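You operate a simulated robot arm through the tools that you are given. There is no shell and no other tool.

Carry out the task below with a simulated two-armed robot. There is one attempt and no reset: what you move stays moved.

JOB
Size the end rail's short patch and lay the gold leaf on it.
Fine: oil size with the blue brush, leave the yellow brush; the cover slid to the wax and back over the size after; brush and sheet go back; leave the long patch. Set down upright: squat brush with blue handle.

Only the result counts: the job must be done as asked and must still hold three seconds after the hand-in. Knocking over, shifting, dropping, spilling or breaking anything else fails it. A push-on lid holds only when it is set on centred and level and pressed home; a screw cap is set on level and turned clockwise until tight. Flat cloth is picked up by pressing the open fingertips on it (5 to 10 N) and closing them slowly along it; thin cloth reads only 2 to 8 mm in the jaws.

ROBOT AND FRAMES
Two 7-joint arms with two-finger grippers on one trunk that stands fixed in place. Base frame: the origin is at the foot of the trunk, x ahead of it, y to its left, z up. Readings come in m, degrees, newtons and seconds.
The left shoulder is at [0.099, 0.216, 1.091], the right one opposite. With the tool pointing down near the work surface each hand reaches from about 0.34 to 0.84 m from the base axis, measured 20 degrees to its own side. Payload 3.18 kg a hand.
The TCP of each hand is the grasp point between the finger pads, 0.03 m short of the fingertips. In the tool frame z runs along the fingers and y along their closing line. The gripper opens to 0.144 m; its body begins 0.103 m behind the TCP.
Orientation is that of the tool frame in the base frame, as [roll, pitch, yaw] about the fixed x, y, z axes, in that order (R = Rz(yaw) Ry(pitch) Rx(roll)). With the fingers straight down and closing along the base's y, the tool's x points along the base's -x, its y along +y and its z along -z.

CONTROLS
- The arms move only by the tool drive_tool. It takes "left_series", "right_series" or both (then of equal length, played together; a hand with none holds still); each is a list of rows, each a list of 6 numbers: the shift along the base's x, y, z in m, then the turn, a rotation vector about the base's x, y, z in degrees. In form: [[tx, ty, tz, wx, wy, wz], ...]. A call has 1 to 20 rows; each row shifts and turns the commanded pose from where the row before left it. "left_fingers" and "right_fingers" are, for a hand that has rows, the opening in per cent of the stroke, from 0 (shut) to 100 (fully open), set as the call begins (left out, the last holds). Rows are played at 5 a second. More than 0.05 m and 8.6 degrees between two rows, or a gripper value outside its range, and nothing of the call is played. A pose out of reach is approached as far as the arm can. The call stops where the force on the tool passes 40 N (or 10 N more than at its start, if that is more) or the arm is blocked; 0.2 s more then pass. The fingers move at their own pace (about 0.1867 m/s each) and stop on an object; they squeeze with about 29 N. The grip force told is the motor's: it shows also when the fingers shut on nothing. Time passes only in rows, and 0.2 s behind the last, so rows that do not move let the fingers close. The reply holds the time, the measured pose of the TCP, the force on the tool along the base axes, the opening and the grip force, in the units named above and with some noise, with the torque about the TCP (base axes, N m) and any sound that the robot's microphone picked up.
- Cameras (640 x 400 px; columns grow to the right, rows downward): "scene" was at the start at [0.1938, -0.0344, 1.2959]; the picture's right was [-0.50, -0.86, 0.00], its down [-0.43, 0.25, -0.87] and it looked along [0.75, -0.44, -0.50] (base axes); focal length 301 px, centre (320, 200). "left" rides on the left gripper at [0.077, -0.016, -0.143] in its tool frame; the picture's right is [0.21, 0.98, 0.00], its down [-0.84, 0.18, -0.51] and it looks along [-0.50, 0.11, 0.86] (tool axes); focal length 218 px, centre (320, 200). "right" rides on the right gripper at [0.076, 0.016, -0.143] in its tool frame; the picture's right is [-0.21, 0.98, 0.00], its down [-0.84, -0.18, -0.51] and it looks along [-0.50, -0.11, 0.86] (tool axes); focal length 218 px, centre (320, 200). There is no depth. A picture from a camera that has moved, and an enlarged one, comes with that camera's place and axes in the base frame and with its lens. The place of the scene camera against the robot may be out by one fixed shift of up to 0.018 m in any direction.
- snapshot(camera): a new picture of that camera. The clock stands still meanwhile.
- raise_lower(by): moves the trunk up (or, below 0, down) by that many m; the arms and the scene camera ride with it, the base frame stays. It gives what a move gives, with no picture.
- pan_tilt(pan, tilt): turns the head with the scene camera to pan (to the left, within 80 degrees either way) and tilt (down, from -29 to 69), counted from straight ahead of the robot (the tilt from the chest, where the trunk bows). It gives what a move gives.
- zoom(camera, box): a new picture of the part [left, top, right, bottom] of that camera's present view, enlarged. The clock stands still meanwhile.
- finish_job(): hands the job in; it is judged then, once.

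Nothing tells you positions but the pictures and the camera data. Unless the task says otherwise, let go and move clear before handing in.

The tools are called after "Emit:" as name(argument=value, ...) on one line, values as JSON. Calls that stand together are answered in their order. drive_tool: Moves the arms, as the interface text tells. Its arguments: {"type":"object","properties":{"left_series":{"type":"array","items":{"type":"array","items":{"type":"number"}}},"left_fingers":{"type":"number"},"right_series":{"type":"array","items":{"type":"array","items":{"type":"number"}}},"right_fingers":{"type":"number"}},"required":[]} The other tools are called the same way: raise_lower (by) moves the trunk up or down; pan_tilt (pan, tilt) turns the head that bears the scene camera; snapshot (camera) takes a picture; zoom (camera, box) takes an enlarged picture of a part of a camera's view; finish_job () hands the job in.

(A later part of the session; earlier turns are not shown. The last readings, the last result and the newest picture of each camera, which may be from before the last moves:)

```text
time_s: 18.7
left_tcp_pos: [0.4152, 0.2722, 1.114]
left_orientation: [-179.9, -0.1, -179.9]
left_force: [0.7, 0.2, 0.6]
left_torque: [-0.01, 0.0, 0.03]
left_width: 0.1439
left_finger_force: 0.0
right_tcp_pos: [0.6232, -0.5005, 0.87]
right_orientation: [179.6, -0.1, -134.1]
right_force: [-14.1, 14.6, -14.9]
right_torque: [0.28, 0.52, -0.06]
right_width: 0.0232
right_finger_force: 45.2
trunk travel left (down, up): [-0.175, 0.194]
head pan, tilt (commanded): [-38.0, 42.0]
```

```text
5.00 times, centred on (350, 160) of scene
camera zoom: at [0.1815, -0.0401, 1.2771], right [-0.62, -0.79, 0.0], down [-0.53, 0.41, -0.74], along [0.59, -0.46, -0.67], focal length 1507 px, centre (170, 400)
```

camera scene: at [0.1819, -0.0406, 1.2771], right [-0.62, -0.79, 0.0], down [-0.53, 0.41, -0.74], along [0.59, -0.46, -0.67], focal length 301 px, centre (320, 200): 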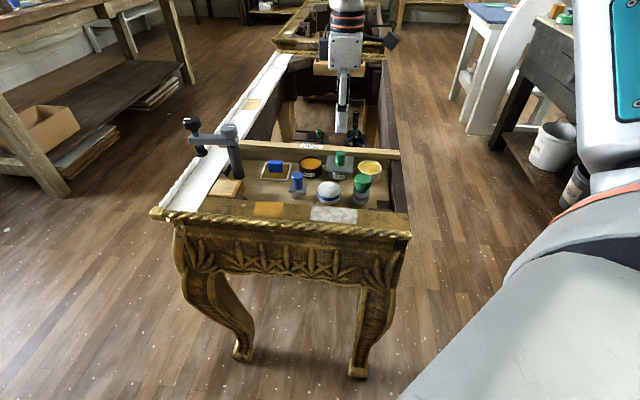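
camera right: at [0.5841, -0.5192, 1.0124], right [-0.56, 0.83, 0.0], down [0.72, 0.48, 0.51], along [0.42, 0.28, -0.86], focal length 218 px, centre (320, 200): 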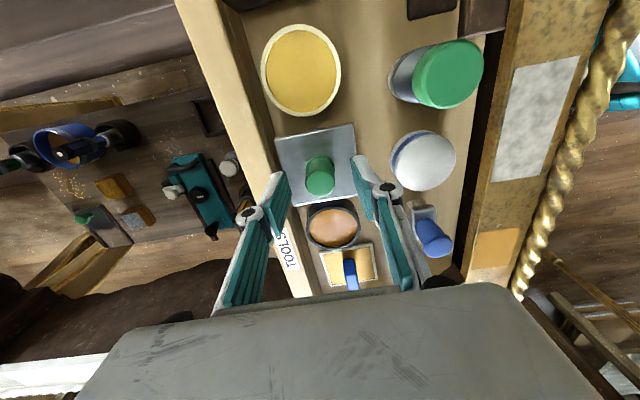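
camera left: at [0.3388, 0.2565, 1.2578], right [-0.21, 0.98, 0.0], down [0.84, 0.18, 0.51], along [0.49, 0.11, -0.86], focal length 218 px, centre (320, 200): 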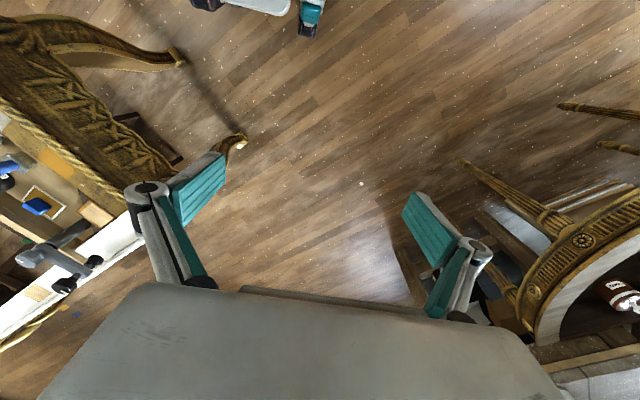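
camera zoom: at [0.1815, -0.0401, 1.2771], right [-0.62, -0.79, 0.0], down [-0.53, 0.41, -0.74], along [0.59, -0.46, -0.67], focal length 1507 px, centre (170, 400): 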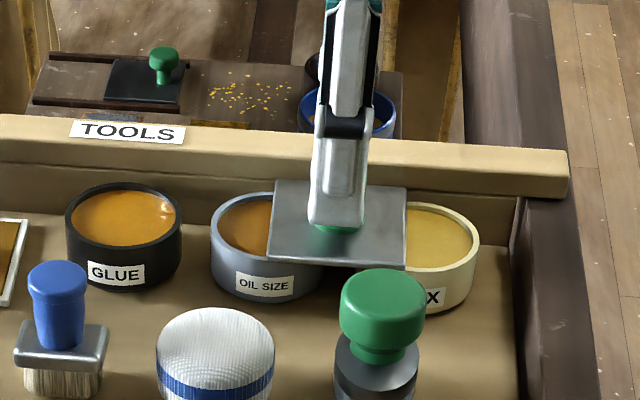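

The cover is about halfway, exposing the size, and the pots haven't moved. I'll relieve the built-up side and upward loads, then continue.

Emit:
drive_tool(right_series=[[-0.0006, 0.0006, -0.0014, 0, 0, 0], [-0.0006, 0.0006, -0.0014, 0, 0, 0], [0, 0, 0, 0, 0, 0]])

Emit:
drive_tool(right_series=[[-0.0036, -0.0034, 0, 0, 0, 0], [-0.0036, -0.0034, 0, 0, 0, 0], [0, 0, 0, 0, 0, 0]])

```text
time_s: 19.5
left_tcp_pos: [0.4143, 0.2732, 1.1138]
left_orientation: [-179.9, -0.1, -179.9]
left_force: [0.6, -0.3, 0.2]
left_torque: [0.0, 0.03, -0.02]
left_width: 0.1438
left_finger_force: 0.2
right_tcp_pos: [0.6249, -0.4982, 0.8702]
right_orientation: [180.0, 0.0, -134.1]
right_force: [-13.3, 13.2, -4.0]
right_torque: [-0.17, 0.87, 0.0]
right_width: 0.023
right_finger_force: 44.7
trunk travel left (down, up): [-0.175, 0.194]
head pan, tilt (commanded): [-38.0, 42.0]
```

```text
time_s: 20.3
left_tcp_pos: [0.415, 0.2719, 1.1145]
left_orientation: [-179.8, 0.0, -179.9]
left_force: [0.1, -0.2, -0.9]
left_torque: [-0.02, 0.01, -0.04]
left_width: 0.1439
left_finger_force: 0.2
right_tcp_pos: [0.6172, -0.505, 0.8703]
right_orientation: [-179.9, 0.1, -134.0]
right_force: [-3.7, 4.4, -3.6]
right_torque: [0.2, -0.05, 0.04]
right_width: 0.023
right_finger_force: 44.6
trunk travel left (down, up): [-0.175, 0.194]
head pan, tilt (commanded): [-38.0, 42.0]
```

Loads are low now, with about 34 mm left to the wax. I'll continue in small steps.

Emit:
drive_tool(right_series=[[-0.0036, -0.0034, 0, 0, 0, 0], [-0.0035, -0.0035, 0, 0, 0, 0], [-0.0035, -0.0035, 0, 0, 0, 0], [0, 0, 0, 0, 0, 0]])

Emit:
drive_tool(right_series=[[-0.0036, -0.0034, 0, 0, 0, 0], [-0.0035, -0.0035, 0, 0, 0, 0], [0, 0, 0, 0, 0, 0]])

Emit:
zoom(camera="scene", box=[300, 120, 400, 200])

Emit:
zoom(camera="right", box=[220, 90, 420, 250])

```text
time_s: 21.3
left_tcp_pos: [0.4157, 0.2722, 1.1149]
left_orientation: [-179.9, 0.0, -179.9]
left_force: [0.6, -0.1, -0.4]
left_torque: [-0.02, 0.0, 0.01]
left_width: 0.1442
left_finger_force: 0.0
right_tcp_pos: [0.6057, -0.5173, 0.8697]
right_orientation: [-180.0, -0.1, -134.1]
right_force: [1.9, -1.6, 3.2]
right_torque: [0.07, -0.1, 0.0]
right_width: 0.023
right_finger_force: 45.1
trunk travel left (down, up): [-0.175, 0.194]
head pan, tilt (commanded): [-38.0, 42.0]
```

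```text
time_s: 22.1
left_tcp_pos: [0.4162, 0.2728, 1.1132]
left_orientation: [-179.9, -0.1, -179.9]
left_force: [-1.0, -0.3, -0.4]
left_torque: [-0.01, -0.03, 0.0]
left_width: 0.1439
left_finger_force: 0.0
right_tcp_pos: [0.5987, -0.5244, 0.8695]
right_orientation: [-180.0, 0.0, -134.1]
right_force: [4.4, -4.1, 3.7]
right_torque: [-0.03, -0.31, -0.06]
right_width: 0.023
right_finger_force: 44.7
trunk travel left (down, up): [-0.175, 0.194]
head pan, tilt (commanded): [-38.0, 42.0]
```

```text
5.00 times, centred on (350, 160) of scene
camera zoom: at [0.1815, -0.0406, 1.2773], right [-0.62, -0.79, 0.0], down [-0.53, 0.41, -0.74], along [0.59, -0.46, -0.67], focal length 1507 px, centre (170, 400)
```

zoom: 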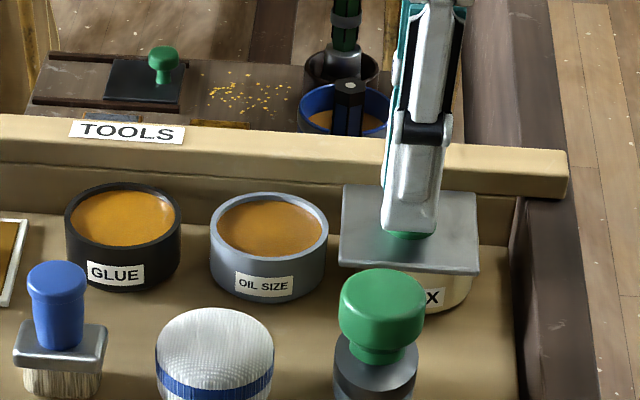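

```text
2.50 times, centred on (320, 170) of right
camera zoom: at [0.534, -0.5679, 1.0122], right [-0.56, 0.83, 0.0], down [0.72, 0.48, 0.51], along [0.42, 0.28, -0.86], focal length 546 px, centre (320, 275)
```

zoom: 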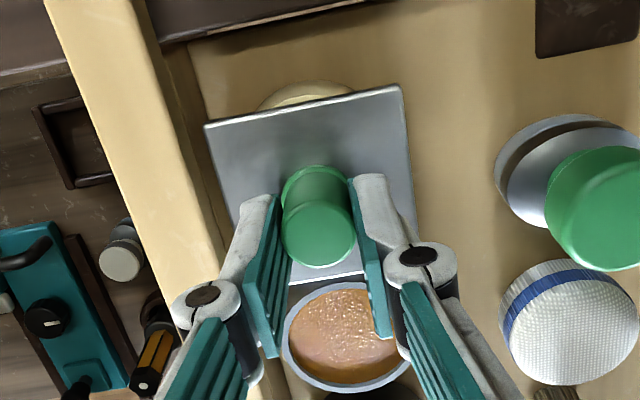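

The size is uncovered and the cover sits nearly centred on the wax. I'll slide the last 7 mm or so.

Emit:
drive_tool(right_series=[[-0.0023, -0.003, 0.0005, 0, 0, 0], [-0.0023, -0.0026, 0, 0, 0, 0], [0, 0, 0, 0, 0, 0]])

Emit:
zoom(camera="scene", box=[300, 120, 400, 200])

Emit:
zoom(camera="right", box=[220, 90, 420, 250])

```text
time_s: 22.9
left_tcp_pos: [0.4145, 0.2723, 1.114]
left_orientation: [-180.0, -0.1, -179.9]
left_force: [-0.2, -0.3, -0.2]
left_torque: [0.01, -0.01, 0.0]
left_width: 0.1443
left_finger_force: 0.1
right_tcp_pos: [0.5938, -0.5276, 0.8698]
right_orientation: [180.0, 0.2, -134.0]
right_force: [8.6, 5.5, 5.8]
right_torque: [0.02, -0.06, 0.12]
right_width: 0.023
right_finger_force: 44.9
trunk travel left (down, up): [-0.175, 0.194]
head pan, tilt (commanded): [-38.0, 42.0]
```

```text
5.00 times, centred on (350, 160) of scene
camera zoom: at [0.1817, -0.0397, 1.2773], right [-0.62, -0.79, 0.0], down [-0.53, 0.41, -0.74], along [0.59, -0.46, -0.67], focal length 1507 px, centre (170, 400)
```

zoom: 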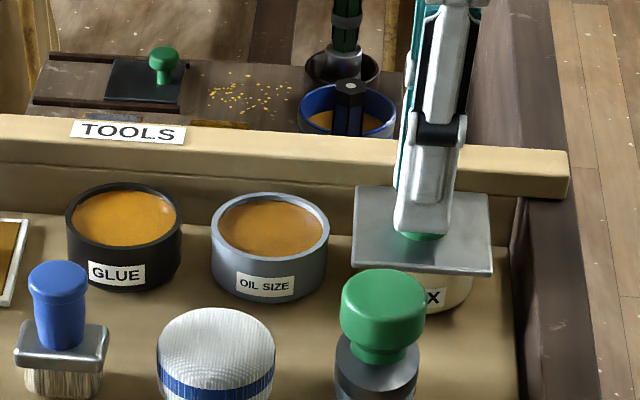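

```text
2.50 times, centred on (320, 170) of right
camera zoom: at [0.53, -0.5723, 1.0121], right [-0.56, 0.83, 0.0], down [0.71, 0.48, 0.51], along [0.42, 0.28, -0.86], focal length 546 px, centre (320, 275)
```

zoom: 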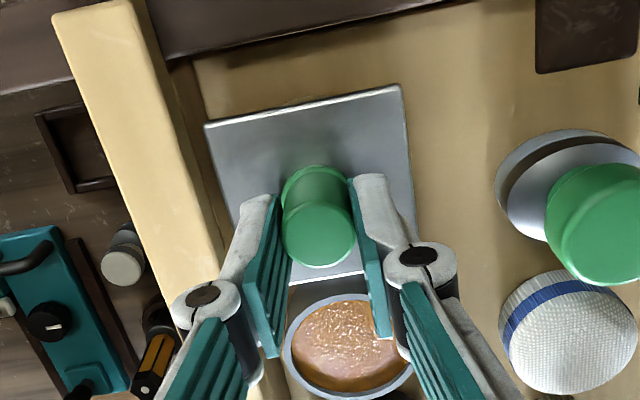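

The cover has reached its end stop over the wax (10 N back-push along the track). I'll relieve it slightly, open the fingers, and rise.

Emit:
drive_tool(right_series=[[0.0005, 0.0005, 0, 0, 0, 0], [0, 0, 0, 0, 0, 0]])

Emit:
drive_tool(right_series=[[0, 0, 0, 0, 0, 0], [0, 0, 0, 0, 0, 0], [0, 0, 0.03, 0, 0, 0], [0, 0, 0.04, 0, 0, 0], [0, 0, 0.03, 0, 0, 0], [0, 0, 0, 0, 0, 0]], right_fingers=38)

Emit:
snapshot(camera="right")

Emit:
zoom(camera="scene", box=[240, 110, 420, 240])

```text
time_s: 23.5
left_tcp_pos: [0.4153, 0.2722, 1.114]
left_orientation: [-180.0, 0.0, -179.9]
left_force: [0.0, -0.2, 0.1]
left_torque: [0.05, 0.01, 0.0]
left_width: 0.1442
left_finger_force: 0.0
right_tcp_pos: [0.5945, -0.5283, 0.8701]
right_orientation: [-179.9, -0.1, -134.0]
right_force: [7.5, 2.8, 4.0]
right_torque: [0.64, -0.74, 0.04]
right_width: 0.0233
right_finger_force: 45.3
trunk travel left (down, up): [-0.175, 0.194]
head pan, tilt (commanded): [-38.0, 42.0]
```

```text
time_s: 24.9
left_tcp_pos: [0.4153, 0.2719, 1.1134]
left_orientation: [-180.0, -0.1, -179.9]
left_force: [-0.4, 0.2, 0.7]
left_torque: [0.03, 0.02, 0.0]
left_width: 0.144
left_finger_force: 0.0
right_tcp_pos: [0.5943, -0.5281, 0.9644]
right_orientation: [179.8, 0.0, -134.1]
right_force: [0.2, -0.5, -1.1]
right_torque: [0.02, 0.01, 0.02]
right_width: 0.0545
right_finger_force: 0.0
trunk travel left (down, up): [-0.175, 0.194]
head pan, tilt (commanded): [-38.0, 42.0]
```

```text
taken
camera right: at [0.5302, -0.5715, 1.1082], right [-0.56, 0.83, 0.0], down [0.72, 0.48, 0.51], along [0.42, 0.28, -0.86], focal length 218 px, centre (320, 200)
```

right: 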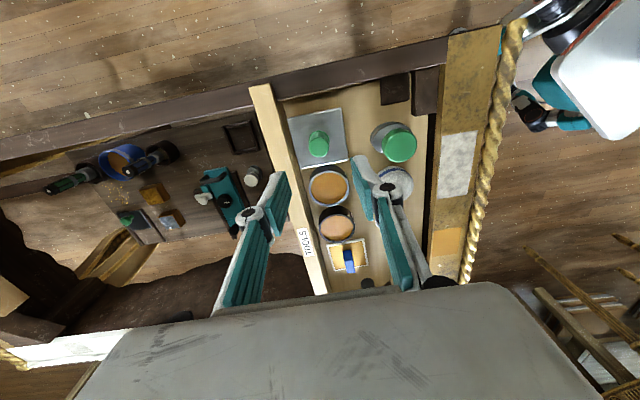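

```text
3.08 times, centred on (330, 175) of scene
camera zoom: at [0.1818, -0.0406, 1.2771], right [-0.62, -0.79, 0.0], down [-0.53, 0.41, -0.74], along [0.59, -0.46, -0.67], focal length 927 px, centre (289, 277)
```

zoom: 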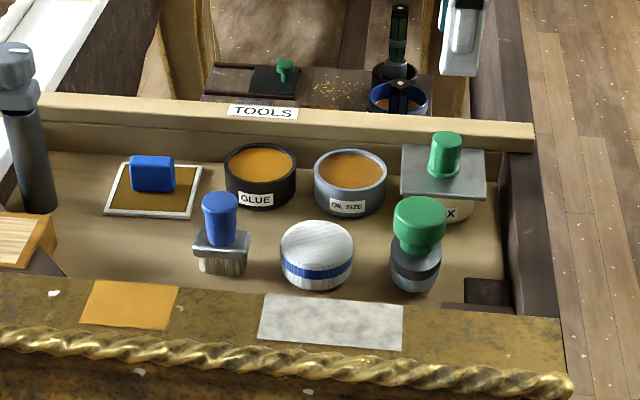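

The size pot is open, the cover is on the wax, and nothing else has shifted. Next I'll move above the blue-handled brush at about (0.643, −0.343).

Emit:
drive_tool(right_series=[[0.01225, 0.04625, 0, 0, 0, 0], [0.01225, 0.04625, 0, 0, 0, 0], [0.01225, 0.04625, 0, 0, 0, 0], [0.01225, 0.04625, 0, 0, 0, 0], [0, 0, 0, 0, 0, 0], [0, 0, 0, 0, 0, 0]])

Emit:
snapshot(camera="right")

Emit:
zoom(camera="right", box=[270, 90, 410, 180])

```text
time_s: 26.3
left_tcp_pos: [0.4151, 0.2722, 1.1143]
left_orientation: [-179.9, 0.0, -179.9]
left_force: [0.1, -0.6, -0.7]
left_torque: [0.01, 0.03, -0.01]
left_width: 0.1439
left_finger_force: 0.0
right_tcp_pos: [0.6484, -0.3435, 0.9713]
right_orientation: [179.8, 0.1, -134.1]
right_force: [-0.2, -0.4, 0.6]
right_torque: [-0.01, 0.0, -0.01]
right_width: 0.0549
right_finger_force: 0.0
trunk travel left (down, up): [-0.175, 0.194]
head pan, tilt (commanded): [-38.0, 42.0]
```

```text
taken
camera right: at [0.5838, -0.3865, 1.1145], right [-0.56, 0.83, 0.0], down [0.72, 0.48, 0.51], along [0.42, 0.28, -0.86], focal length 218 px, centre (320, 200)
```

right: 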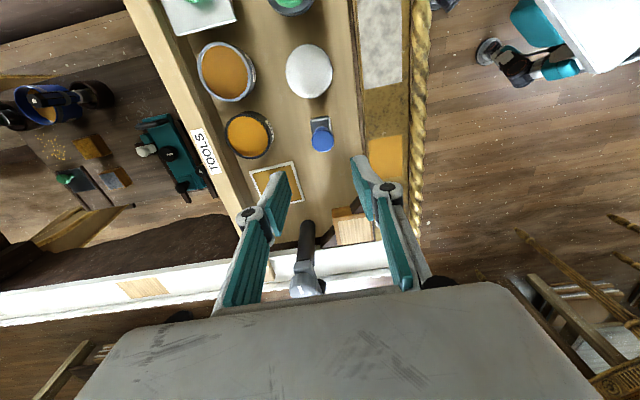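

```text
4.44 times, centred on (340, 135) of right
camera zoom: at [0.5838, -0.3865, 1.1145], right [-0.56, 0.83, 0.0], down [0.72, 0.48, 0.51], along [0.42, 0.28, -0.86], focal length 970 px, centre (231, 489)
```

zoom: 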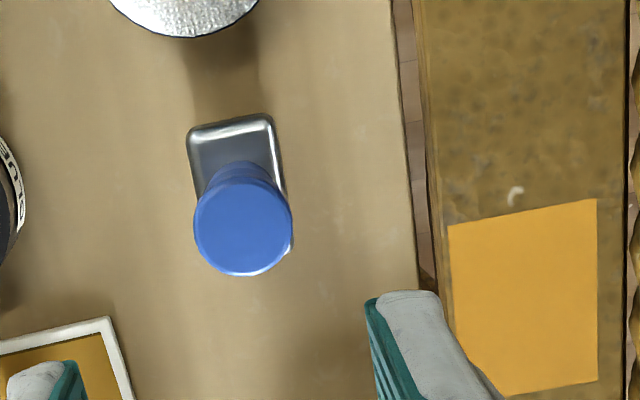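

The brush handle is at (0.642, −0.344), 6 mm off the TCP in x. The patch corners come out consistently (58×45 mm, centre (0.620, −0.250)). I'll descend on the handle.

Emit:
drive_tool(right_series=[[-0.0062, 0, -0.03, 0, 0, 0], [0, 0, -0.03, 0, 0, 0], [0, 0, -0.03, 0, 0, 0], [0, 0, -0.02, 0, 0, 0], [0, 0, 0, 0, 0, 0], [0, 0, 0, 0, 0, 0]])

Emit:
zoom(camera="right", box=[250, 90, 410, 250])

Emit:
zoom(camera="scene", box=[240, 120, 360, 230])

```text
time_s: 27.7
left_tcp_pos: [0.4149, 0.2724, 1.1137]
left_orientation: [-179.9, -0.1, -179.9]
left_force: [-0.4, -0.2, 0.8]
left_torque: [0.0, -0.02, 0.02]
left_width: 0.1439
left_finger_force: 0.1
right_tcp_pos: [0.6388, -0.3426, 0.8581]
right_orientation: [179.9, 0.0, -134.1]
right_force: [0.5, 0.5, -0.5]
right_torque: [-0.02, -0.03, -0.02]
right_width: 0.0547
right_finger_force: 0.1
trunk travel left (down, up): [-0.175, 0.194]
head pan, tilt (commanded): [-38.0, 42.0]
```

```text
2.50 times, centred on (330, 170) of right
camera zoom: at [0.5739, -0.3865, 1.0015], right [-0.56, 0.83, 0.0], down [0.72, 0.48, 0.51], along [0.42, 0.28, -0.86], focal length 546 px, centre (295, 275)
```

zoom: 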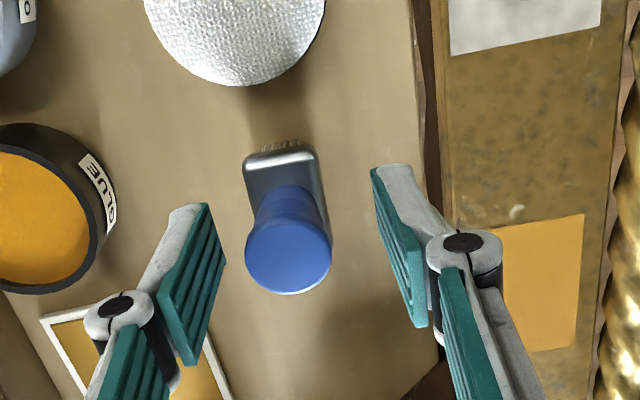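

```text
3.64 times, centred on (300, 175) of scene
camera zoom: at [0.1815, -0.0404, 1.2772], right [-0.62, -0.79, 0.0], down [-0.53, 0.41, -0.74], along [0.59, -0.46, -0.67], focal length 1096 px, centre (393, 291)
```

zoom: 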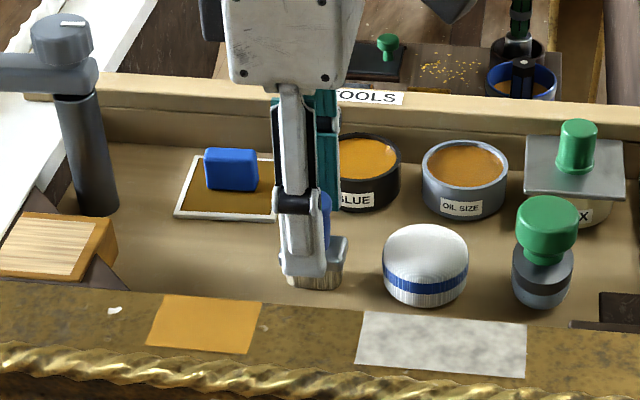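

The fingers straddle the handle, which is about 1.7 mm off centre. I'll correct that and close in two stages.

Emit:
drive_tool(right_series=[[0.0012, -0.0012, 0, 0, 0, 0], [0, 0, 0, 0, 0, 0]], right_fingers=22)

Emit:
drive_tool(right_series=[[0, 0, 0, 0, 0, 0], [0, 0, 0, 0, 0, 0], [0, 0, 0, 0, 0, 0]], right_fingers=5)

Emit:
zoom(camera="right", box=[250, 90, 410, 250])

```text
time_s: 28.3
left_tcp_pos: [0.4166, 0.2731, 1.1141]
left_orientation: [-179.9, -0.1, -179.9]
left_force: [0.6, -0.5, 0.1]
left_torque: [0.0, -0.01, 0.02]
left_width: 0.144
left_finger_force: 0.0
right_tcp_pos: [0.6384, -0.3445, 0.859]
right_orientation: [179.9, -0.1, -134.1]
right_force: [0.8, 0.5, 0.8]
right_torque: [0.0, 0.02, 0.01]
right_width: 0.0318
right_finger_force: 0.0
trunk travel left (down, up): [-0.175, 0.194]
head pan, tilt (commanded): [-38.0, 42.0]
```

```text
time_s: 29.1
left_tcp_pos: [0.4157, 0.2719, 1.1142]
left_orientation: [-180.0, -0.2, -179.8]
left_force: [-0.2, -0.3, 0.0]
left_torque: [-0.04, -0.02, 0.01]
left_width: 0.144
left_finger_force: 0.2
right_tcp_pos: [0.6369, -0.3445, 0.8593]
right_orientation: [180.0, 0.0, -134.1]
right_force: [0.6, -0.2, 0.6]
right_torque: [-0.05, -0.02, -0.01]
right_width: 0.0228
right_finger_force: 29.1
trunk travel left (down, up): [-0.175, 0.194]
head pan, tilt (commanded): [-38.0, 42.0]
```

```text
2.50 times, centred on (330, 170) of right
camera zoom: at [0.5739, -0.388, 1.0018], right [-0.56, 0.83, 0.0], down [0.72, 0.48, 0.51], along [0.42, 0.28, -0.86], focal length 546 px, centre (295, 275)
```

zoom: 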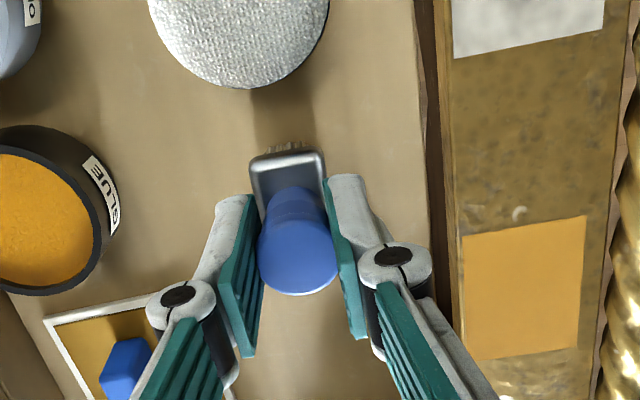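

The brush is gripped at 22.8 mm with no side load. I'll lift it 9 cm and carry it over to the size pot.

Emit:
drive_tool(right_series=[[0, 0, 0.01, 0, 0, 0], [0, 0, 0.04, 0, 0, 0], [0, 0, 0.04, 0, 0, 0], [0, 0, 0, 0, 0, 0], [0, 0, 0, 0, 0, 0]])

Emit:
zoom(camera="scene", box=[240, 80, 400, 220])

Emit:
snapshot(camera="right")

```text
time_s: 30.3
left_tcp_pos: [0.4151, 0.2716, 1.1132]
left_orientation: [-179.9, -0.1, -179.9]
left_force: [-0.3, 0.4, -0.6]
left_torque: [0.01, -0.01, -0.01]
left_width: 0.1442
left_finger_force: 0.0
right_tcp_pos: [0.6404, -0.3435, 0.9513]
right_orientation: [179.9, 0.0, -134.2]
right_force: [0.3, -0.5, -0.8]
right_torque: [-0.02, 0.02, -0.02]
right_width: 0.0231
right_finger_force: 29.2
trunk travel left (down, up): [-0.175, 0.194]
head pan, tilt (commanded): [-38.0, 42.0]
```

```text
2.86 times, centred on (320, 150) of scene
camera zoom: at [0.1812, -0.0404, 1.2773], right [-0.62, -0.79, 0.0], down [-0.53, 0.41, -0.74], along [0.59, -0.46, -0.67], focal length 861 px, centre (320, 343)
```

zoom: 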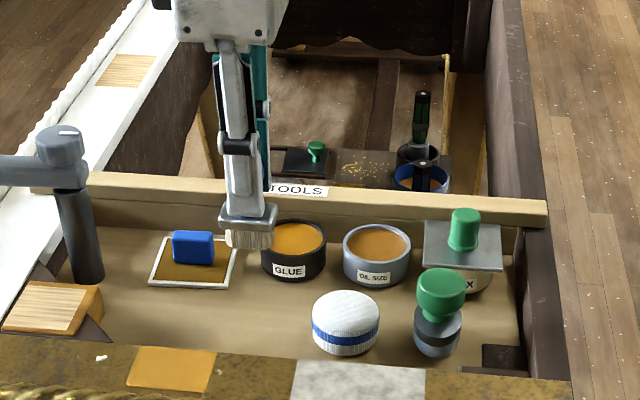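

```text
taken
camera right: at [0.5766, -0.3873, 1.0943], right [-0.56, 0.83, 0.0], down [0.72, 0.48, 0.51], along [0.42, 0.28, -0.86], focal length 218 px, centre (320, 200)
```

right: 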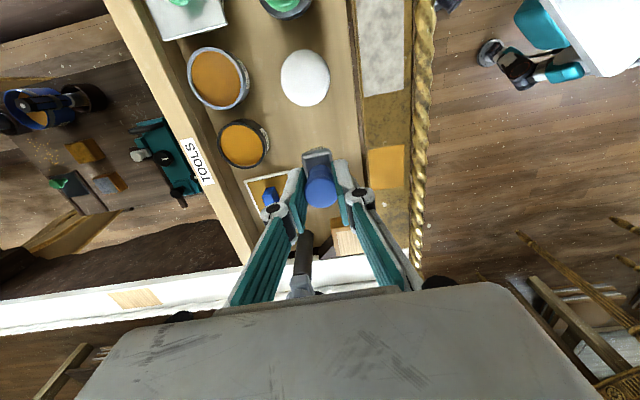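

The brush came up cleanly and everything else is undisturbed. Now I'll move over the OIL SIZE pot at (0.647, −0.477).

Emit:
drive_tool(right_series=[[0.003, -0.044, 0, 0, 0, 0], [0.003, -0.044, 0, 0, 0, 0], [0.002, -0.044, 0, 0, 0, 0], [0, 0, 0, 0, 0, 0], [0, 0, 0, 0, 0, 0]])

Emit:
zoom(camera="scene", box=[280, 80, 400, 200])

Emit:
zoom(camera="right", box=[240, 80, 400, 240])

```text
time_s: 31.5
left_tcp_pos: [0.4148, 0.2722, 1.1144]
left_orientation: [-180.0, -0.1, -179.8]
left_force: [-0.7, 0.9, 0.4]
left_torque: [0.04, -0.01, -0.01]
left_width: 0.1441
left_finger_force: 0.0
right_tcp_pos: [0.6457, -0.4784, 0.9477]
right_orientation: [179.9, 0.1, -134.0]
right_force: [0.3, -0.1, -0.5]
right_torque: [0.0, 0.01, -0.02]
right_width: 0.023
right_finger_force: 28.7
trunk travel left (down, up): [-0.175, 0.194]
head pan, tilt (commanded): [-38.0, 42.0]
```

```text
3.33 times, centred on (340, 140) of scene
camera zoom: at [0.1814, -0.0406, 1.2772], right [-0.62, -0.79, 0.0], down [-0.53, 0.41, -0.74], along [0.59, -0.46, -0.67], focal length 1005 px, centre (253, 400)
```

zoom: 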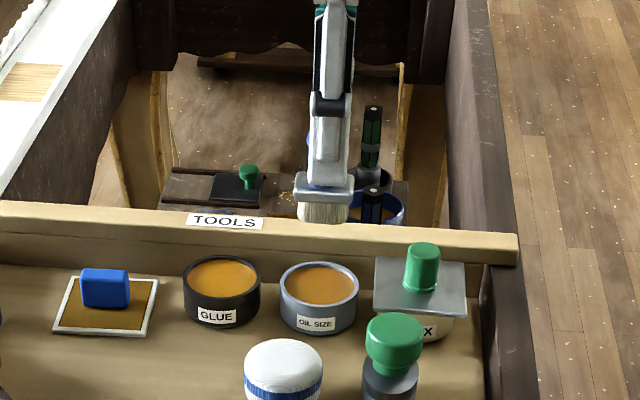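

```text
2.50 times, centred on (320, 160) of right
camera zoom: at [0.581, -0.5219, 1.0907], right [-0.56, 0.83, 0.0], down [0.72, 0.48, 0.51], along [0.42, 0.28, -0.86], focal length 546 px, centre (320, 300)
```

zoom: 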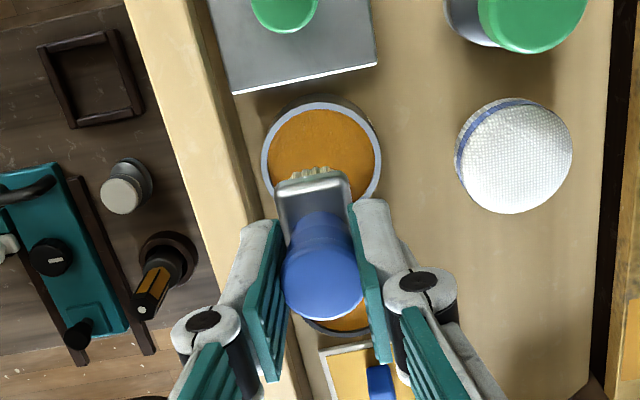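

The brush is within 2 mm of the size pot's centre. I'll correct that and lower it until the bristles just enter the size, watching force.

Emit:
drive_tool(right_series=[[-0.0014, -0.0014, -0.02, 0, 0, 0], [0, 0, -0.025, 0, 0, 0], [0, 0, -0.015, 0, 0, 0], [0, 0, -0.008, 0, 0, 0], [0, 0, -0.004, 0, 0, 0], [0, 0, 0, 0, 0, 0]])

Emit:
zoom(camera="scene", box=[300, 110, 400, 210])

Emit:
zoom(camera="right", box=[240, 80, 400, 240])

```text
time_s: 32.9
left_tcp_pos: [0.414, 0.2721, 1.1148]
left_orientation: [-179.9, 0.0, -180.0]
left_force: [1.1, -0.2, -0.5]
left_torque: [0.01, 0.01, -0.01]
left_width: 0.1441
left_finger_force: 0.1
right_tcp_pos: [0.6455, -0.4801, 0.8795]
right_orientation: [-179.7, 0.2, -134.1]
right_force: [7.3, -4.4, 21.7]
right_torque: [-0.02, -0.29, -0.02]
right_width: 0.0229
right_finger_force: 29.1
trunk travel left (down, up): [-0.175, 0.194]
head pan, tilt (commanded): [-38.0, 42.0]
```

```text
4.00 times, centred on (350, 160) of scene
camera zoom: at [0.1799, -0.0395, 1.2778], right [-0.62, -0.79, 0.0], down [-0.53, 0.41, -0.74], along [0.59, -0.46, -0.67], focal length 1206 px, centre (200, 360)
```

zoom: 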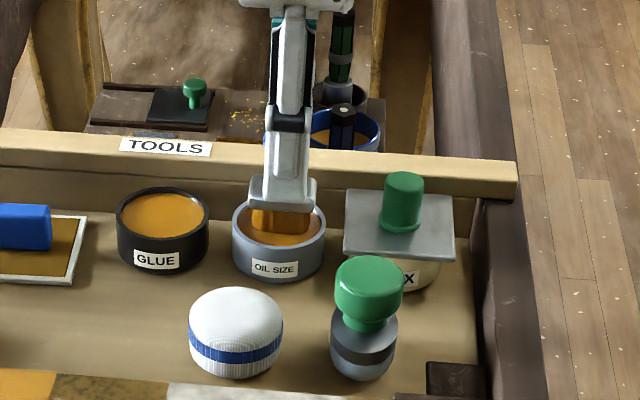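

```text
2.50 times, centred on (320, 160) of right
camera zoom: at [0.5801, -0.5232, 1.0225], right [-0.56, 0.83, 0.0], down [0.71, 0.48, 0.51], along [0.43, 0.28, -0.86], focal length 546 px, centre (320, 300)
```

zoom: 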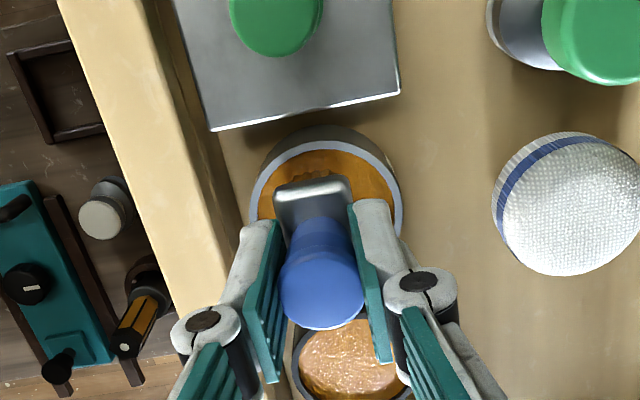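

The bristles touched the size (turned orange, 22 N up-force), so the brush is loaded. I'll lift straight up and check that the brush hasn't slipped in the grip.

Emit:
drive_tool(right_series=[[0, 0, 0.005, 0, 0, 0], [0, 0, 0.02, 0, 0, 0], [0, 0, 0.03, 0, 0, 0], [0, 0, 0.017, 0, 0, 0], [0, 0, 0, 0, 0, 0]])

Emit:
zoom(camera="scene", box=[280, 80, 400, 200])

Emit:
zoom(camera="right", box=[240, 80, 400, 240])

```text
time_s: 34.1
left_tcp_pos: [0.4151, 0.272, 1.1137]
left_orientation: [-179.8, -0.1, -179.9]
left_force: [-0.3, -0.2, -0.7]
left_torque: [-0.02, 0.0, 0.0]
left_width: 0.1439
left_finger_force: 0.0
right_tcp_pos: [0.6447, -0.4791, 0.9493]
right_orientation: [179.9, 0.0, -134.1]
right_force: [-0.4, 0.4, -1.5]
right_torque: [-0.04, -0.04, 0.01]
right_width: 0.0231
right_finger_force: 28.9
trunk travel left (down, up): [-0.175, 0.194]
head pan, tilt (commanded): [-38.0, 42.0]
```

```text
3.33 times, centred on (340, 140) of scene
camera zoom: at [0.1815, -0.0406, 1.2772], right [-0.62, -0.79, 0.0], down [-0.53, 0.41, -0.74], along [0.59, -0.46, -0.67], focal length 1005 px, centre (253, 400)
```

zoom: 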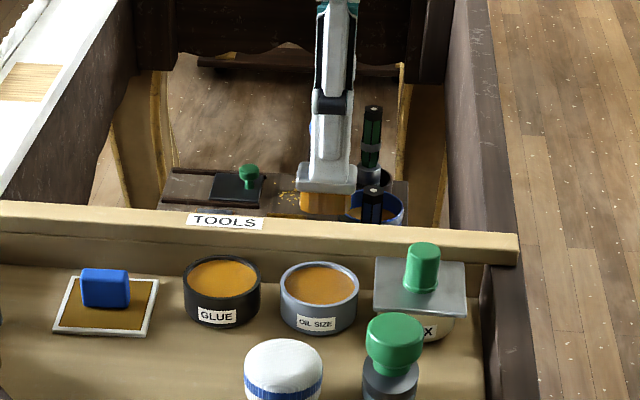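

```text
2.50 times, centred on (320, 160) of right
camera zoom: at [0.5811, -0.5231, 1.092], right [-0.56, 0.83, 0.0], down [0.72, 0.48, 0.51], along [0.42, 0.28, -0.86], focal length 546 px, centre (320, 300)
```

zoom: 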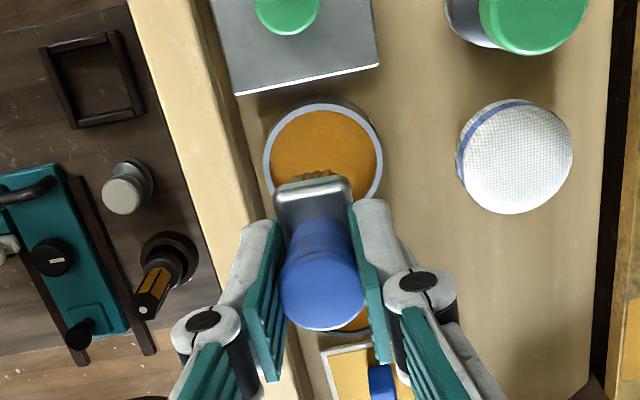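

The bristles are loaded with size. The brush was pushed up about 5 mm in the grip, so its tip is about 57 mm below the TCP now. Next I'll carry it over the short patch, staying high, and check alignment.

Emit:
drive_tool(right_series=[[-0.005, 0.0458, 0, 0, 0, 0], [-0.005, 0.0458, 0, 0, 0, 0], [-0.005, 0.0458, 0, 0, 0, 0], [-0.005, 0.0458, 0, 0, 0, 0], [-0.005, 0.0458, 0, 0, 0, 0], [0, 0, 0, 0, 0, 0], [0, 0, 0, 0, 0, 0]])

Emit:
snapshot(camera="right")

Emit:
zoom(camera="right", box=[240, 80, 400, 240])

Emit:
zoom(camera="scene", box=[220, 100, 340, 240])

```text
time_s: 35.7
left_tcp_pos: [0.4145, 0.2719, 1.114]
left_orientation: [-179.8, -0.1, -179.8]
left_force: [-0.6, 0.1, -0.4]
left_torque: [0.01, -0.01, 0.0]
left_width: 0.1437
left_finger_force: 0.1
right_tcp_pos: [0.6207, -0.25, 0.9445]
right_orientation: [179.9, 0.0, -134.0]
right_force: [0.1, -0.5, -0.7]
right_torque: [-0.01, -0.01, -0.03]
right_width: 0.0231
right_finger_force: 29.0
trunk travel left (down, up): [-0.175, 0.194]
head pan, tilt (commanded): [-38.0, 42.0]
```

```text
taken
camera right: at [0.5558, -0.2945, 1.0874], right [-0.56, 0.83, 0.0], down [0.72, 0.48, 0.51], along [0.42, 0.28, -0.86], focal length 218 px, centre (320, 200)
```

right: 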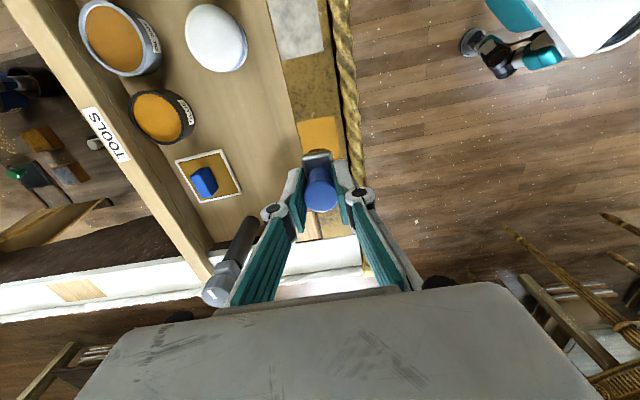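

```text
2.50 times, centred on (320, 160) of right
camera zoom: at [0.5558, -0.2945, 1.0874], right [-0.56, 0.83, 0.0], down [0.72, 0.48, 0.51], along [0.42, 0.28, -0.86], focal length 546 px, centre (320, 300)
```

zoom: 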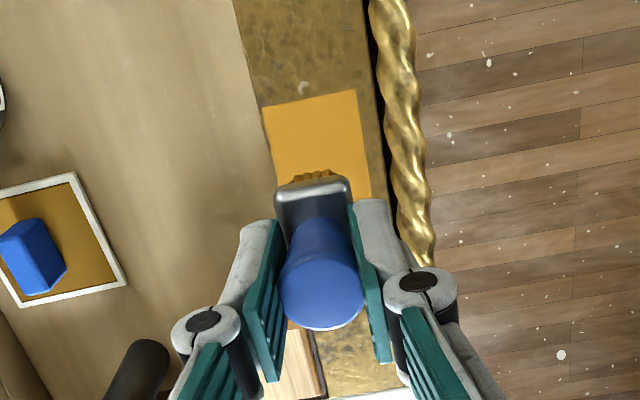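

```text
2.86 times, centred on (280, 170) of scene
camera zoom: at [0.1818, -0.0405, 1.2772], right [-0.62, -0.79, 0.0], down [-0.53, 0.41, -0.74], along [0.59, -0.46, -0.67], focal length 861 px, centre (434, 286)
```

zoom: 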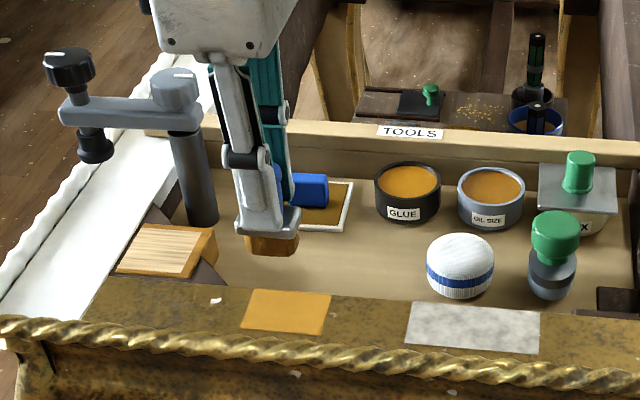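

The patch corners give a centre of (0.6197, −0.2512), and the brush is within 2 mm of it. I'll lower in small steps until the bristles touch lightly.

Emit:
drive_tool(right_series=[[-0.001, -0.001, -0.025, 0, 0, 0], [0, 0, -0.02, 0, 0, 0], [0, 0, -0.008, 0, 0, 0], [0, 0, 0, 0, 0, 0], [0, 0, 0, 0, 0, 0]])

Emit:
zoom(camera="scene", box=[220, 140, 320, 240])

```text
time_s: 36.9
left_tcp_pos: [0.4154, 0.2718, 1.1149]
left_orientation: [-179.9, -0.1, -179.9]
left_force: [-0.3, 0.8, -0.3]
left_torque: [-0.01, -0.02, 0.0]
left_width: 0.1441
left_finger_force: 0.0
right_tcp_pos: [0.6185, -0.2508, 0.8934]
right_orientation: [179.9, 0.0, -134.0]
right_force: [-0.2, 0.4, -0.5]
right_torque: [0.0, 0.02, 0.02]
right_width: 0.0227
right_finger_force: 29.4
trunk travel left (down, up): [-0.175, 0.194]
head pan, tilt (commanded): [-38.0, 42.0]
```

```text
4.00 times, centred on (270, 190) of scene
camera zoom: at [0.1815, -0.0405, 1.2772], right [-0.62, -0.79, 0.0], down [-0.53, 0.41, -0.74], along [0.59, -0.46, -0.67], focal length 1206 px, centre (520, 240)
```

zoom: 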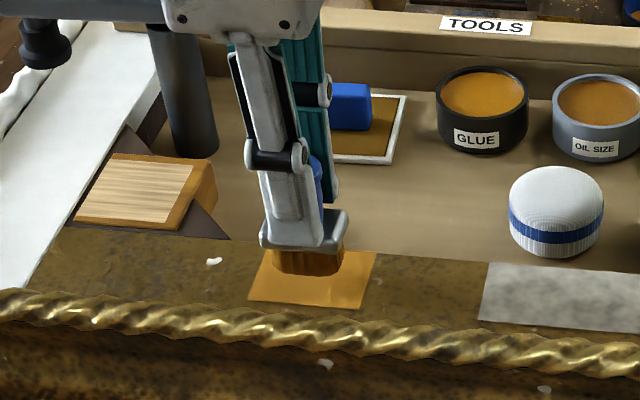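

About 12 mm remain. I'll lower in 2 mm steps, checking force.

Emit:
drive_tool(right_series=[[0, 0, -0.003, 0, 0, 0], [0, 0, -0.003, 0, 0, 0], [0, 0, 0, 0, 0, 0]])

Emit:
drive_tool(right_series=[[0, 0, -0.002, 0, 0, 0], [0, 0, 0, 0, 0, 0]])

```text
time_s: 37.7
left_tcp_pos: [0.414, 0.2719, 1.1133]
left_orientation: [-179.8, -0.1, 180.0]
left_force: [0.3, -0.1, 0.1]
left_torque: [0.01, -0.04, -0.03]
left_width: 0.1439
left_finger_force: 0.2
right_tcp_pos: [0.6175, -0.2511, 0.8887]
right_orientation: [179.9, -0.1, -134.1]
right_force: [0.2, 0.4, -0.8]
right_torque: [0.01, -0.03, 0.0]
right_width: 0.0232
right_finger_force: 29.0
trunk travel left (down, up): [-0.175, 0.194]
head pan, tilt (commanded): [-38.0, 42.0]
```

```text
time_s: 38.3
left_tcp_pos: [0.4147, 0.2716, 1.1141]
left_orientation: [-179.9, 0.0, -179.9]
left_force: [0.0, 0.2, -0.8]
left_torque: [0.0, 0.06, 0.0]
left_width: 0.1438
left_finger_force: 0.0
right_tcp_pos: [0.6185, -0.2494, 0.8871]
right_orientation: [179.9, 0.0, -134.0]
right_force: [0.4, 0.2, -1.1]
right_torque: [-0.01, 0.02, -0.02]
right_width: 0.023
right_finger_force: 28.9
trunk travel left (down, up): [-0.175, 0.194]
head pan, tilt (commanded): [-38.0, 42.0]
```

No contact yet. I'll keep going down in small steps.

Emit:
drive_tool(right_series=[[0, 0, -0.0015, 0, 0, 0], [0, 0, -0.0015, 0, 0, 0], [0, 0, 0, 0, 0, 0]])

Emit:
drive_tool(right_series=[[0, 0, -0.0015, 0, 0, 0], [0, 0, 0, 0, 0, 0]])

Emit:
zoom(camera="scene", box=[240, 170, 310, 230])

```text
time_s: 39.1
left_tcp_pos: [0.4149, 0.2721, 1.1146]
left_orientation: [-179.8, -0.2, -179.8]
left_force: [-0.3, 0.0, 0.5]
left_torque: [-0.01, 0.02, 0.01]
left_width: 0.1439
left_finger_force: 0.0
right_tcp_pos: [0.6198, -0.2498, 0.8839]
right_orientation: [179.9, 0.0, -134.1]
right_force: [-0.2, 0.5, -0.3]
right_torque: [-0.02, -0.02, 0.0]
right_width: 0.0229
right_finger_force: 29.0
trunk travel left (down, up): [-0.175, 0.194]
head pan, tilt (commanded): [-38.0, 42.0]
```

```text
time_s: 39.7
left_tcp_pos: [0.4156, 0.2711, 1.1143]
left_orientation: [-179.9, -0.1, -179.9]
left_force: [-0.5, -0.1, 0.0]
left_torque: [-0.01, -0.02, 0.0]
left_width: 0.1439
left_finger_force: 0.0
right_tcp_pos: [0.6192, -0.2509, 0.8818]
right_orientation: [179.9, 0.1, -134.1]
right_force: [0.6, 0.5, -0.4]
right_torque: [-0.01, -0.02, 0.0]
right_width: 0.0227
right_finger_force: 29.0
trunk travel left (down, up): [-0.175, 0.194]
head pan, tilt (commanded): [-38.0, 42.0]
```

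```text
6.67 times, centred on (275, 200) of scene
camera zoom: at [0.1814, -0.0404, 1.2773], right [-0.62, -0.79, 0.0], down [-0.53, 0.41, -0.74], along [0.59, -0.46, -0.67], focal length 2009 px, centre (620, 200)
```

zoom: 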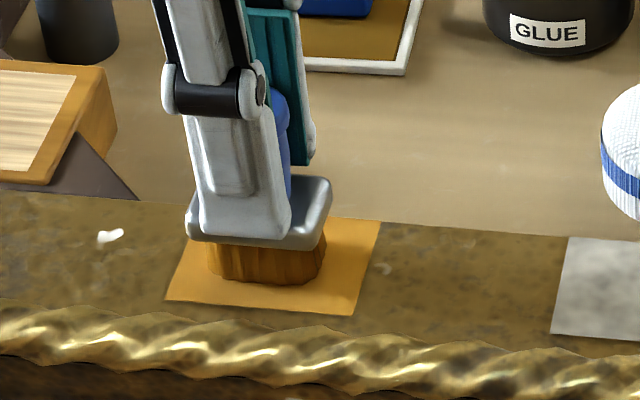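

The bristles look almost in contact. I'll take a couple more 1 mm steps.

Emit:
drive_tool(right_series=[[0, 0, -0.001, 0, 0, 0], [0, 0, 0, 0, 0, 0]])

Emit:
drive_tool(right_series=[[0, 0, -0.001, 0, 0, 0], [0, 0, 0, 0, 0, 0]])

```text
time_s: 40.3
left_tcp_pos: [0.4153, 0.2722, 1.1152]
left_orientation: [-179.9, 0.0, -179.8]
left_force: [0.4, 0.2, 0.3]
left_torque: [0.0, -0.03, -0.03]
left_width: 0.1441
left_finger_force: 0.0
right_tcp_pos: [0.619, -0.2498, 0.8821]
right_orientation: [-179.9, 0.1, -134.1]
right_force: [-1.0, -0.6, 3.4]
right_torque: [0.02, -0.01, -0.02]
right_width: 0.0229
right_finger_force: 28.9
trunk travel left (down, up): [-0.175, 0.194]
head pan, tilt (commanded): [-38.0, 42.0]
```

```text
time_s: 40.9
left_tcp_pos: [0.4137, 0.2723, 1.1151]
left_orientation: [-179.9, 0.1, -179.9]
left_force: [-0.2, -0.1, -0.5]
left_torque: [0.01, 0.01, -0.01]
left_width: 0.1441
left_finger_force: 0.1
right_tcp_pos: [0.6186, -0.2498, 0.8813]
right_orientation: [180.0, 0.0, -134.1]
right_force: [0.8, -2.5, 9.0]
right_torque: [0.0, -0.07, 0.01]
right_width: 0.0229
right_finger_force: 28.8
trunk travel left (down, up): [-0.175, 0.194]
head pan, tilt (commanded): [-38.0, 42.0]
```

Light contact at 9 N. I'll begin brushing: first to one corner of the patch, checking force.

Emit:
drive_tool(right_series=[[-0.0043, -0.0042, 0.0004, 0, 0, 0], [-0.0043, -0.0042, 0, 0, 0, 0], [-0.004, 0.0041, 0, 0, 0, 0], [-0.004, 0.0041, 0, 0, 0, 0], [0, 0, 0, 0, 0, 0]])

Emit:
zoom(camera="scene", box=[240, 170, 310, 230])

Emit:
zoom(camera="right", box=[240, 80, 400, 240])

```text
time_s: 42.1
left_tcp_pos: [0.4138, 0.2723, 1.1144]
left_orientation: [-179.9, 0.1, -179.9]
left_force: [0.2, 0.4, -0.3]
left_torque: [0.0, -0.01, 0.03]
left_width: 0.1441
left_finger_force: 0.0
right_tcp_pos: [0.601, -0.2506, 0.8829]
right_orientation: [180.0, 0.1, -134.1]
right_force: [2.9, -5.8, 15.8]
right_torque: [-0.14, -0.21, -0.07]
right_width: 0.0229
right_finger_force: 29.1
trunk travel left (down, up): [-0.175, 0.194]
head pan, tilt (commanded): [-38.0, 42.0]
```

```text
6.67 times, centred on (275, 200) of scene
camera zoom: at [0.1804, -0.0404, 1.2776], right [-0.62, -0.79, 0.0], down [-0.53, 0.41, -0.74], along [0.59, -0.46, -0.67], focal length 2009 px, centre (620, 200)
```

zoom: 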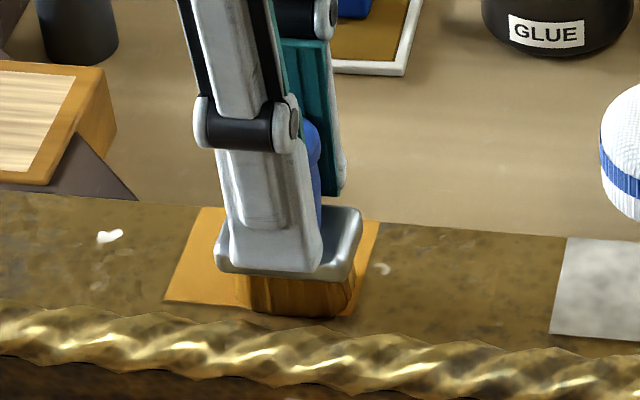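

```text
2.50 times, centred on (320, 160) of right
camera zoom: at [0.5364, -0.2944, 1.0246], right [-0.56, 0.83, 0.0], down [0.71, 0.48, 0.51], along [0.42, 0.28, -0.86], focal length 546 px, centre (320, 300)
```

zoom: 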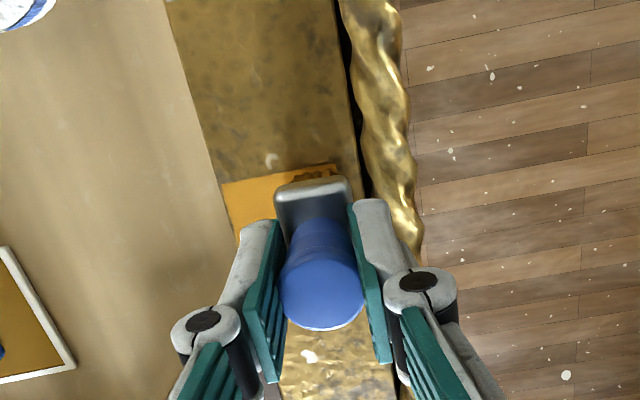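

The bristle edges line up with the patch's corner. The force rose to 16 N, so I'll ease up 1.2 mm and stroke along the near edge.

Emit:
drive_tool(right_series=[[0.0043, 0.0042, 0.0012, 0, 0, 0], [0.0043, 0.0042, 0, 0, 0, 0], [0.0043, 0.0042, 0, 0, 0, 0], [0.0043, 0.0042, 0, 0, 0, 0], [0, 0, 0, 0, 0, 0]])

Emit:
zoom(camera="scene", box=[240, 170, 310, 230])

```text
time_s: 43.3
left_tcp_pos: [0.4148, 0.2723, 1.1142]
left_orientation: [-179.9, -0.2, -180.0]
left_force: [0.9, -0.6, -0.3]
left_torque: [-0.01, 0.02, -0.02]
left_width: 0.1439
left_finger_force: 0.2
right_tcp_pos: [0.62, -0.2331, 0.8822]
right_orientation: [179.8, 0.0, -134.1]
right_force: [-2.0, -0.7, 3.3]
right_torque: [0.05, 0.03, 0.0]
right_width: 0.0228
right_finger_force: 28.9
trunk travel left (down, up): [-0.175, 0.194]
head pan, tilt (commanded): [-38.0, 42.0]
```

```text
6.67 times, centred on (275, 200) of scene
camera zoom: at [0.1811, -0.0403, 1.2773], right [-0.62, -0.79, 0.0], down [-0.53, 0.41, -0.74], along [0.59, -0.46, -0.67], focal length 2009 px, centre (620, 200)
```

zoom: 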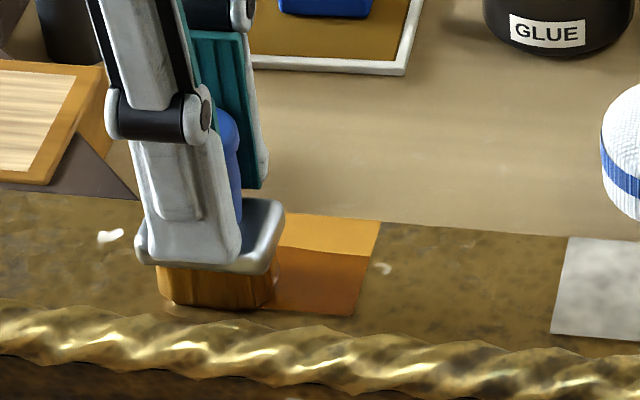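

The sized strip shows darker, so I can see coverage. Force is 3 N. I'll continue across to the far half of the patch.

Emit:
drive_tool(right_series=[[0.004, -0.0041, -0.0003, 0, 0, 0], [0.004, -0.0041, 0, 0, 0, 0], [0.004, -0.0041, 0, 0, 0, 0], [0.004, -0.0041, 0, 0, 0, 0], [0, 0, 0, 0, 0, 0]])

Emit:
drive_tool(right_series=[[-0.0043, -0.0042, 0, 0, 0, 0], [-0.0043, -0.0042, 0, 0, 0, 0], [-0.0043, -0.0042, 0, 0, 0, 0], [-0.0043, -0.0042, 0, 0, 0, 0], [0, 0, 0, 0, 0, 0]])

Emit:
zoom(camera="scene", box=[240, 170, 310, 230])

```text
time_s: 44.5
left_tcp_pos: [0.4157, 0.2726, 1.1146]
left_orientation: [-179.8, -0.3, -179.7]
left_force: [-0.5, -0.2, 0.0]
left_torque: [0.0, -0.01, -0.01]
left_width: 0.144
left_finger_force: 0.1
right_tcp_pos: [0.636, -0.2506, 0.8825]
right_orientation: [179.9, 0.0, -134.1]
right_force: [-0.2, -0.5, -0.4]
right_torque: [0.0, -0.01, 0.0]
right_width: 0.0229
right_finger_force: 29.4
trunk travel left (down, up): [-0.175, 0.194]
head pan, tilt (commanded): [-38.0, 42.0]
```

```text
time_s: 45.7
left_tcp_pos: [0.4152, 0.2725, 1.1146]
left_orientation: [-179.9, -0.1, -179.9]
left_force: [0.6, 0.0, -0.2]
left_torque: [0.0, 0.0, 0.01]
left_width: 0.1441
left_finger_force: 0.0
right_tcp_pos: [0.6184, -0.267, 0.8828]
right_orientation: [179.9, 0.1, -134.0]
right_force: [0.8, -0.5, -1.2]
right_torque: [0.02, 0.01, 0.06]
right_width: 0.0228
right_finger_force: 28.6
trunk travel left (down, up): [-0.175, 0.194]
head pan, tilt (commanded): [-38.0, 42.0]
```

```text
6.67 times, centred on (275, 200) of scene
camera zoom: at [0.1816, -0.0405, 1.2772], right [-0.62, -0.79, 0.0], down [-0.53, 0.41, -0.74], along [0.59, -0.46, -0.67], focal length 2009 px, centre (620, 200)
```

zoom: 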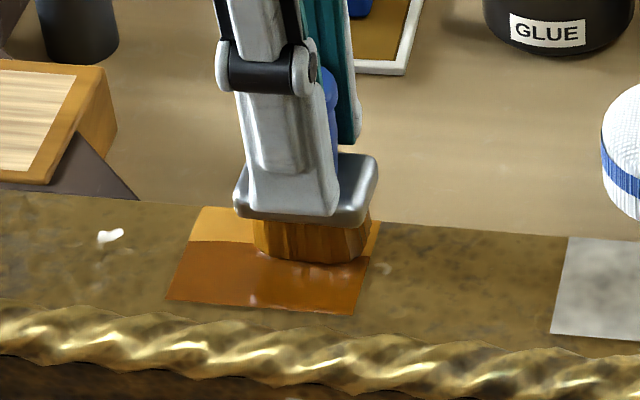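

Contact was lost on this pass, leaving an unsized strip at the far edge. I'll lower until contact and stroke back along it.

Emit:
drive_tool(right_series=[[0, 0, -0.001, 0, 0, 0], [0, 0, -0.0005, 0, 0, 0], [0, 0, 0, 0, 0, 0]])

```text
time_s: 46.5
left_tcp_pos: [0.4143, 0.2719, 1.1155]
left_orientation: [-179.9, 0.0, -180.0]
left_force: [-0.2, -0.2, 0.5]
left_torque: [0.04, -0.02, -0.04]
left_width: 0.1439
left_finger_force: 0.2
right_tcp_pos: [0.618, -0.2669, 0.8823]
right_orientation: [179.9, 0.1, -134.1]
right_force: [0.9, -2.4, 7.3]
right_torque: [0.02, -0.06, 0.01]
right_width: 0.023
right_finger_force: 28.7
trunk travel left (down, up): [-0.175, 0.194]
head pan, tilt (commanded): [-38.0, 42.0]
```

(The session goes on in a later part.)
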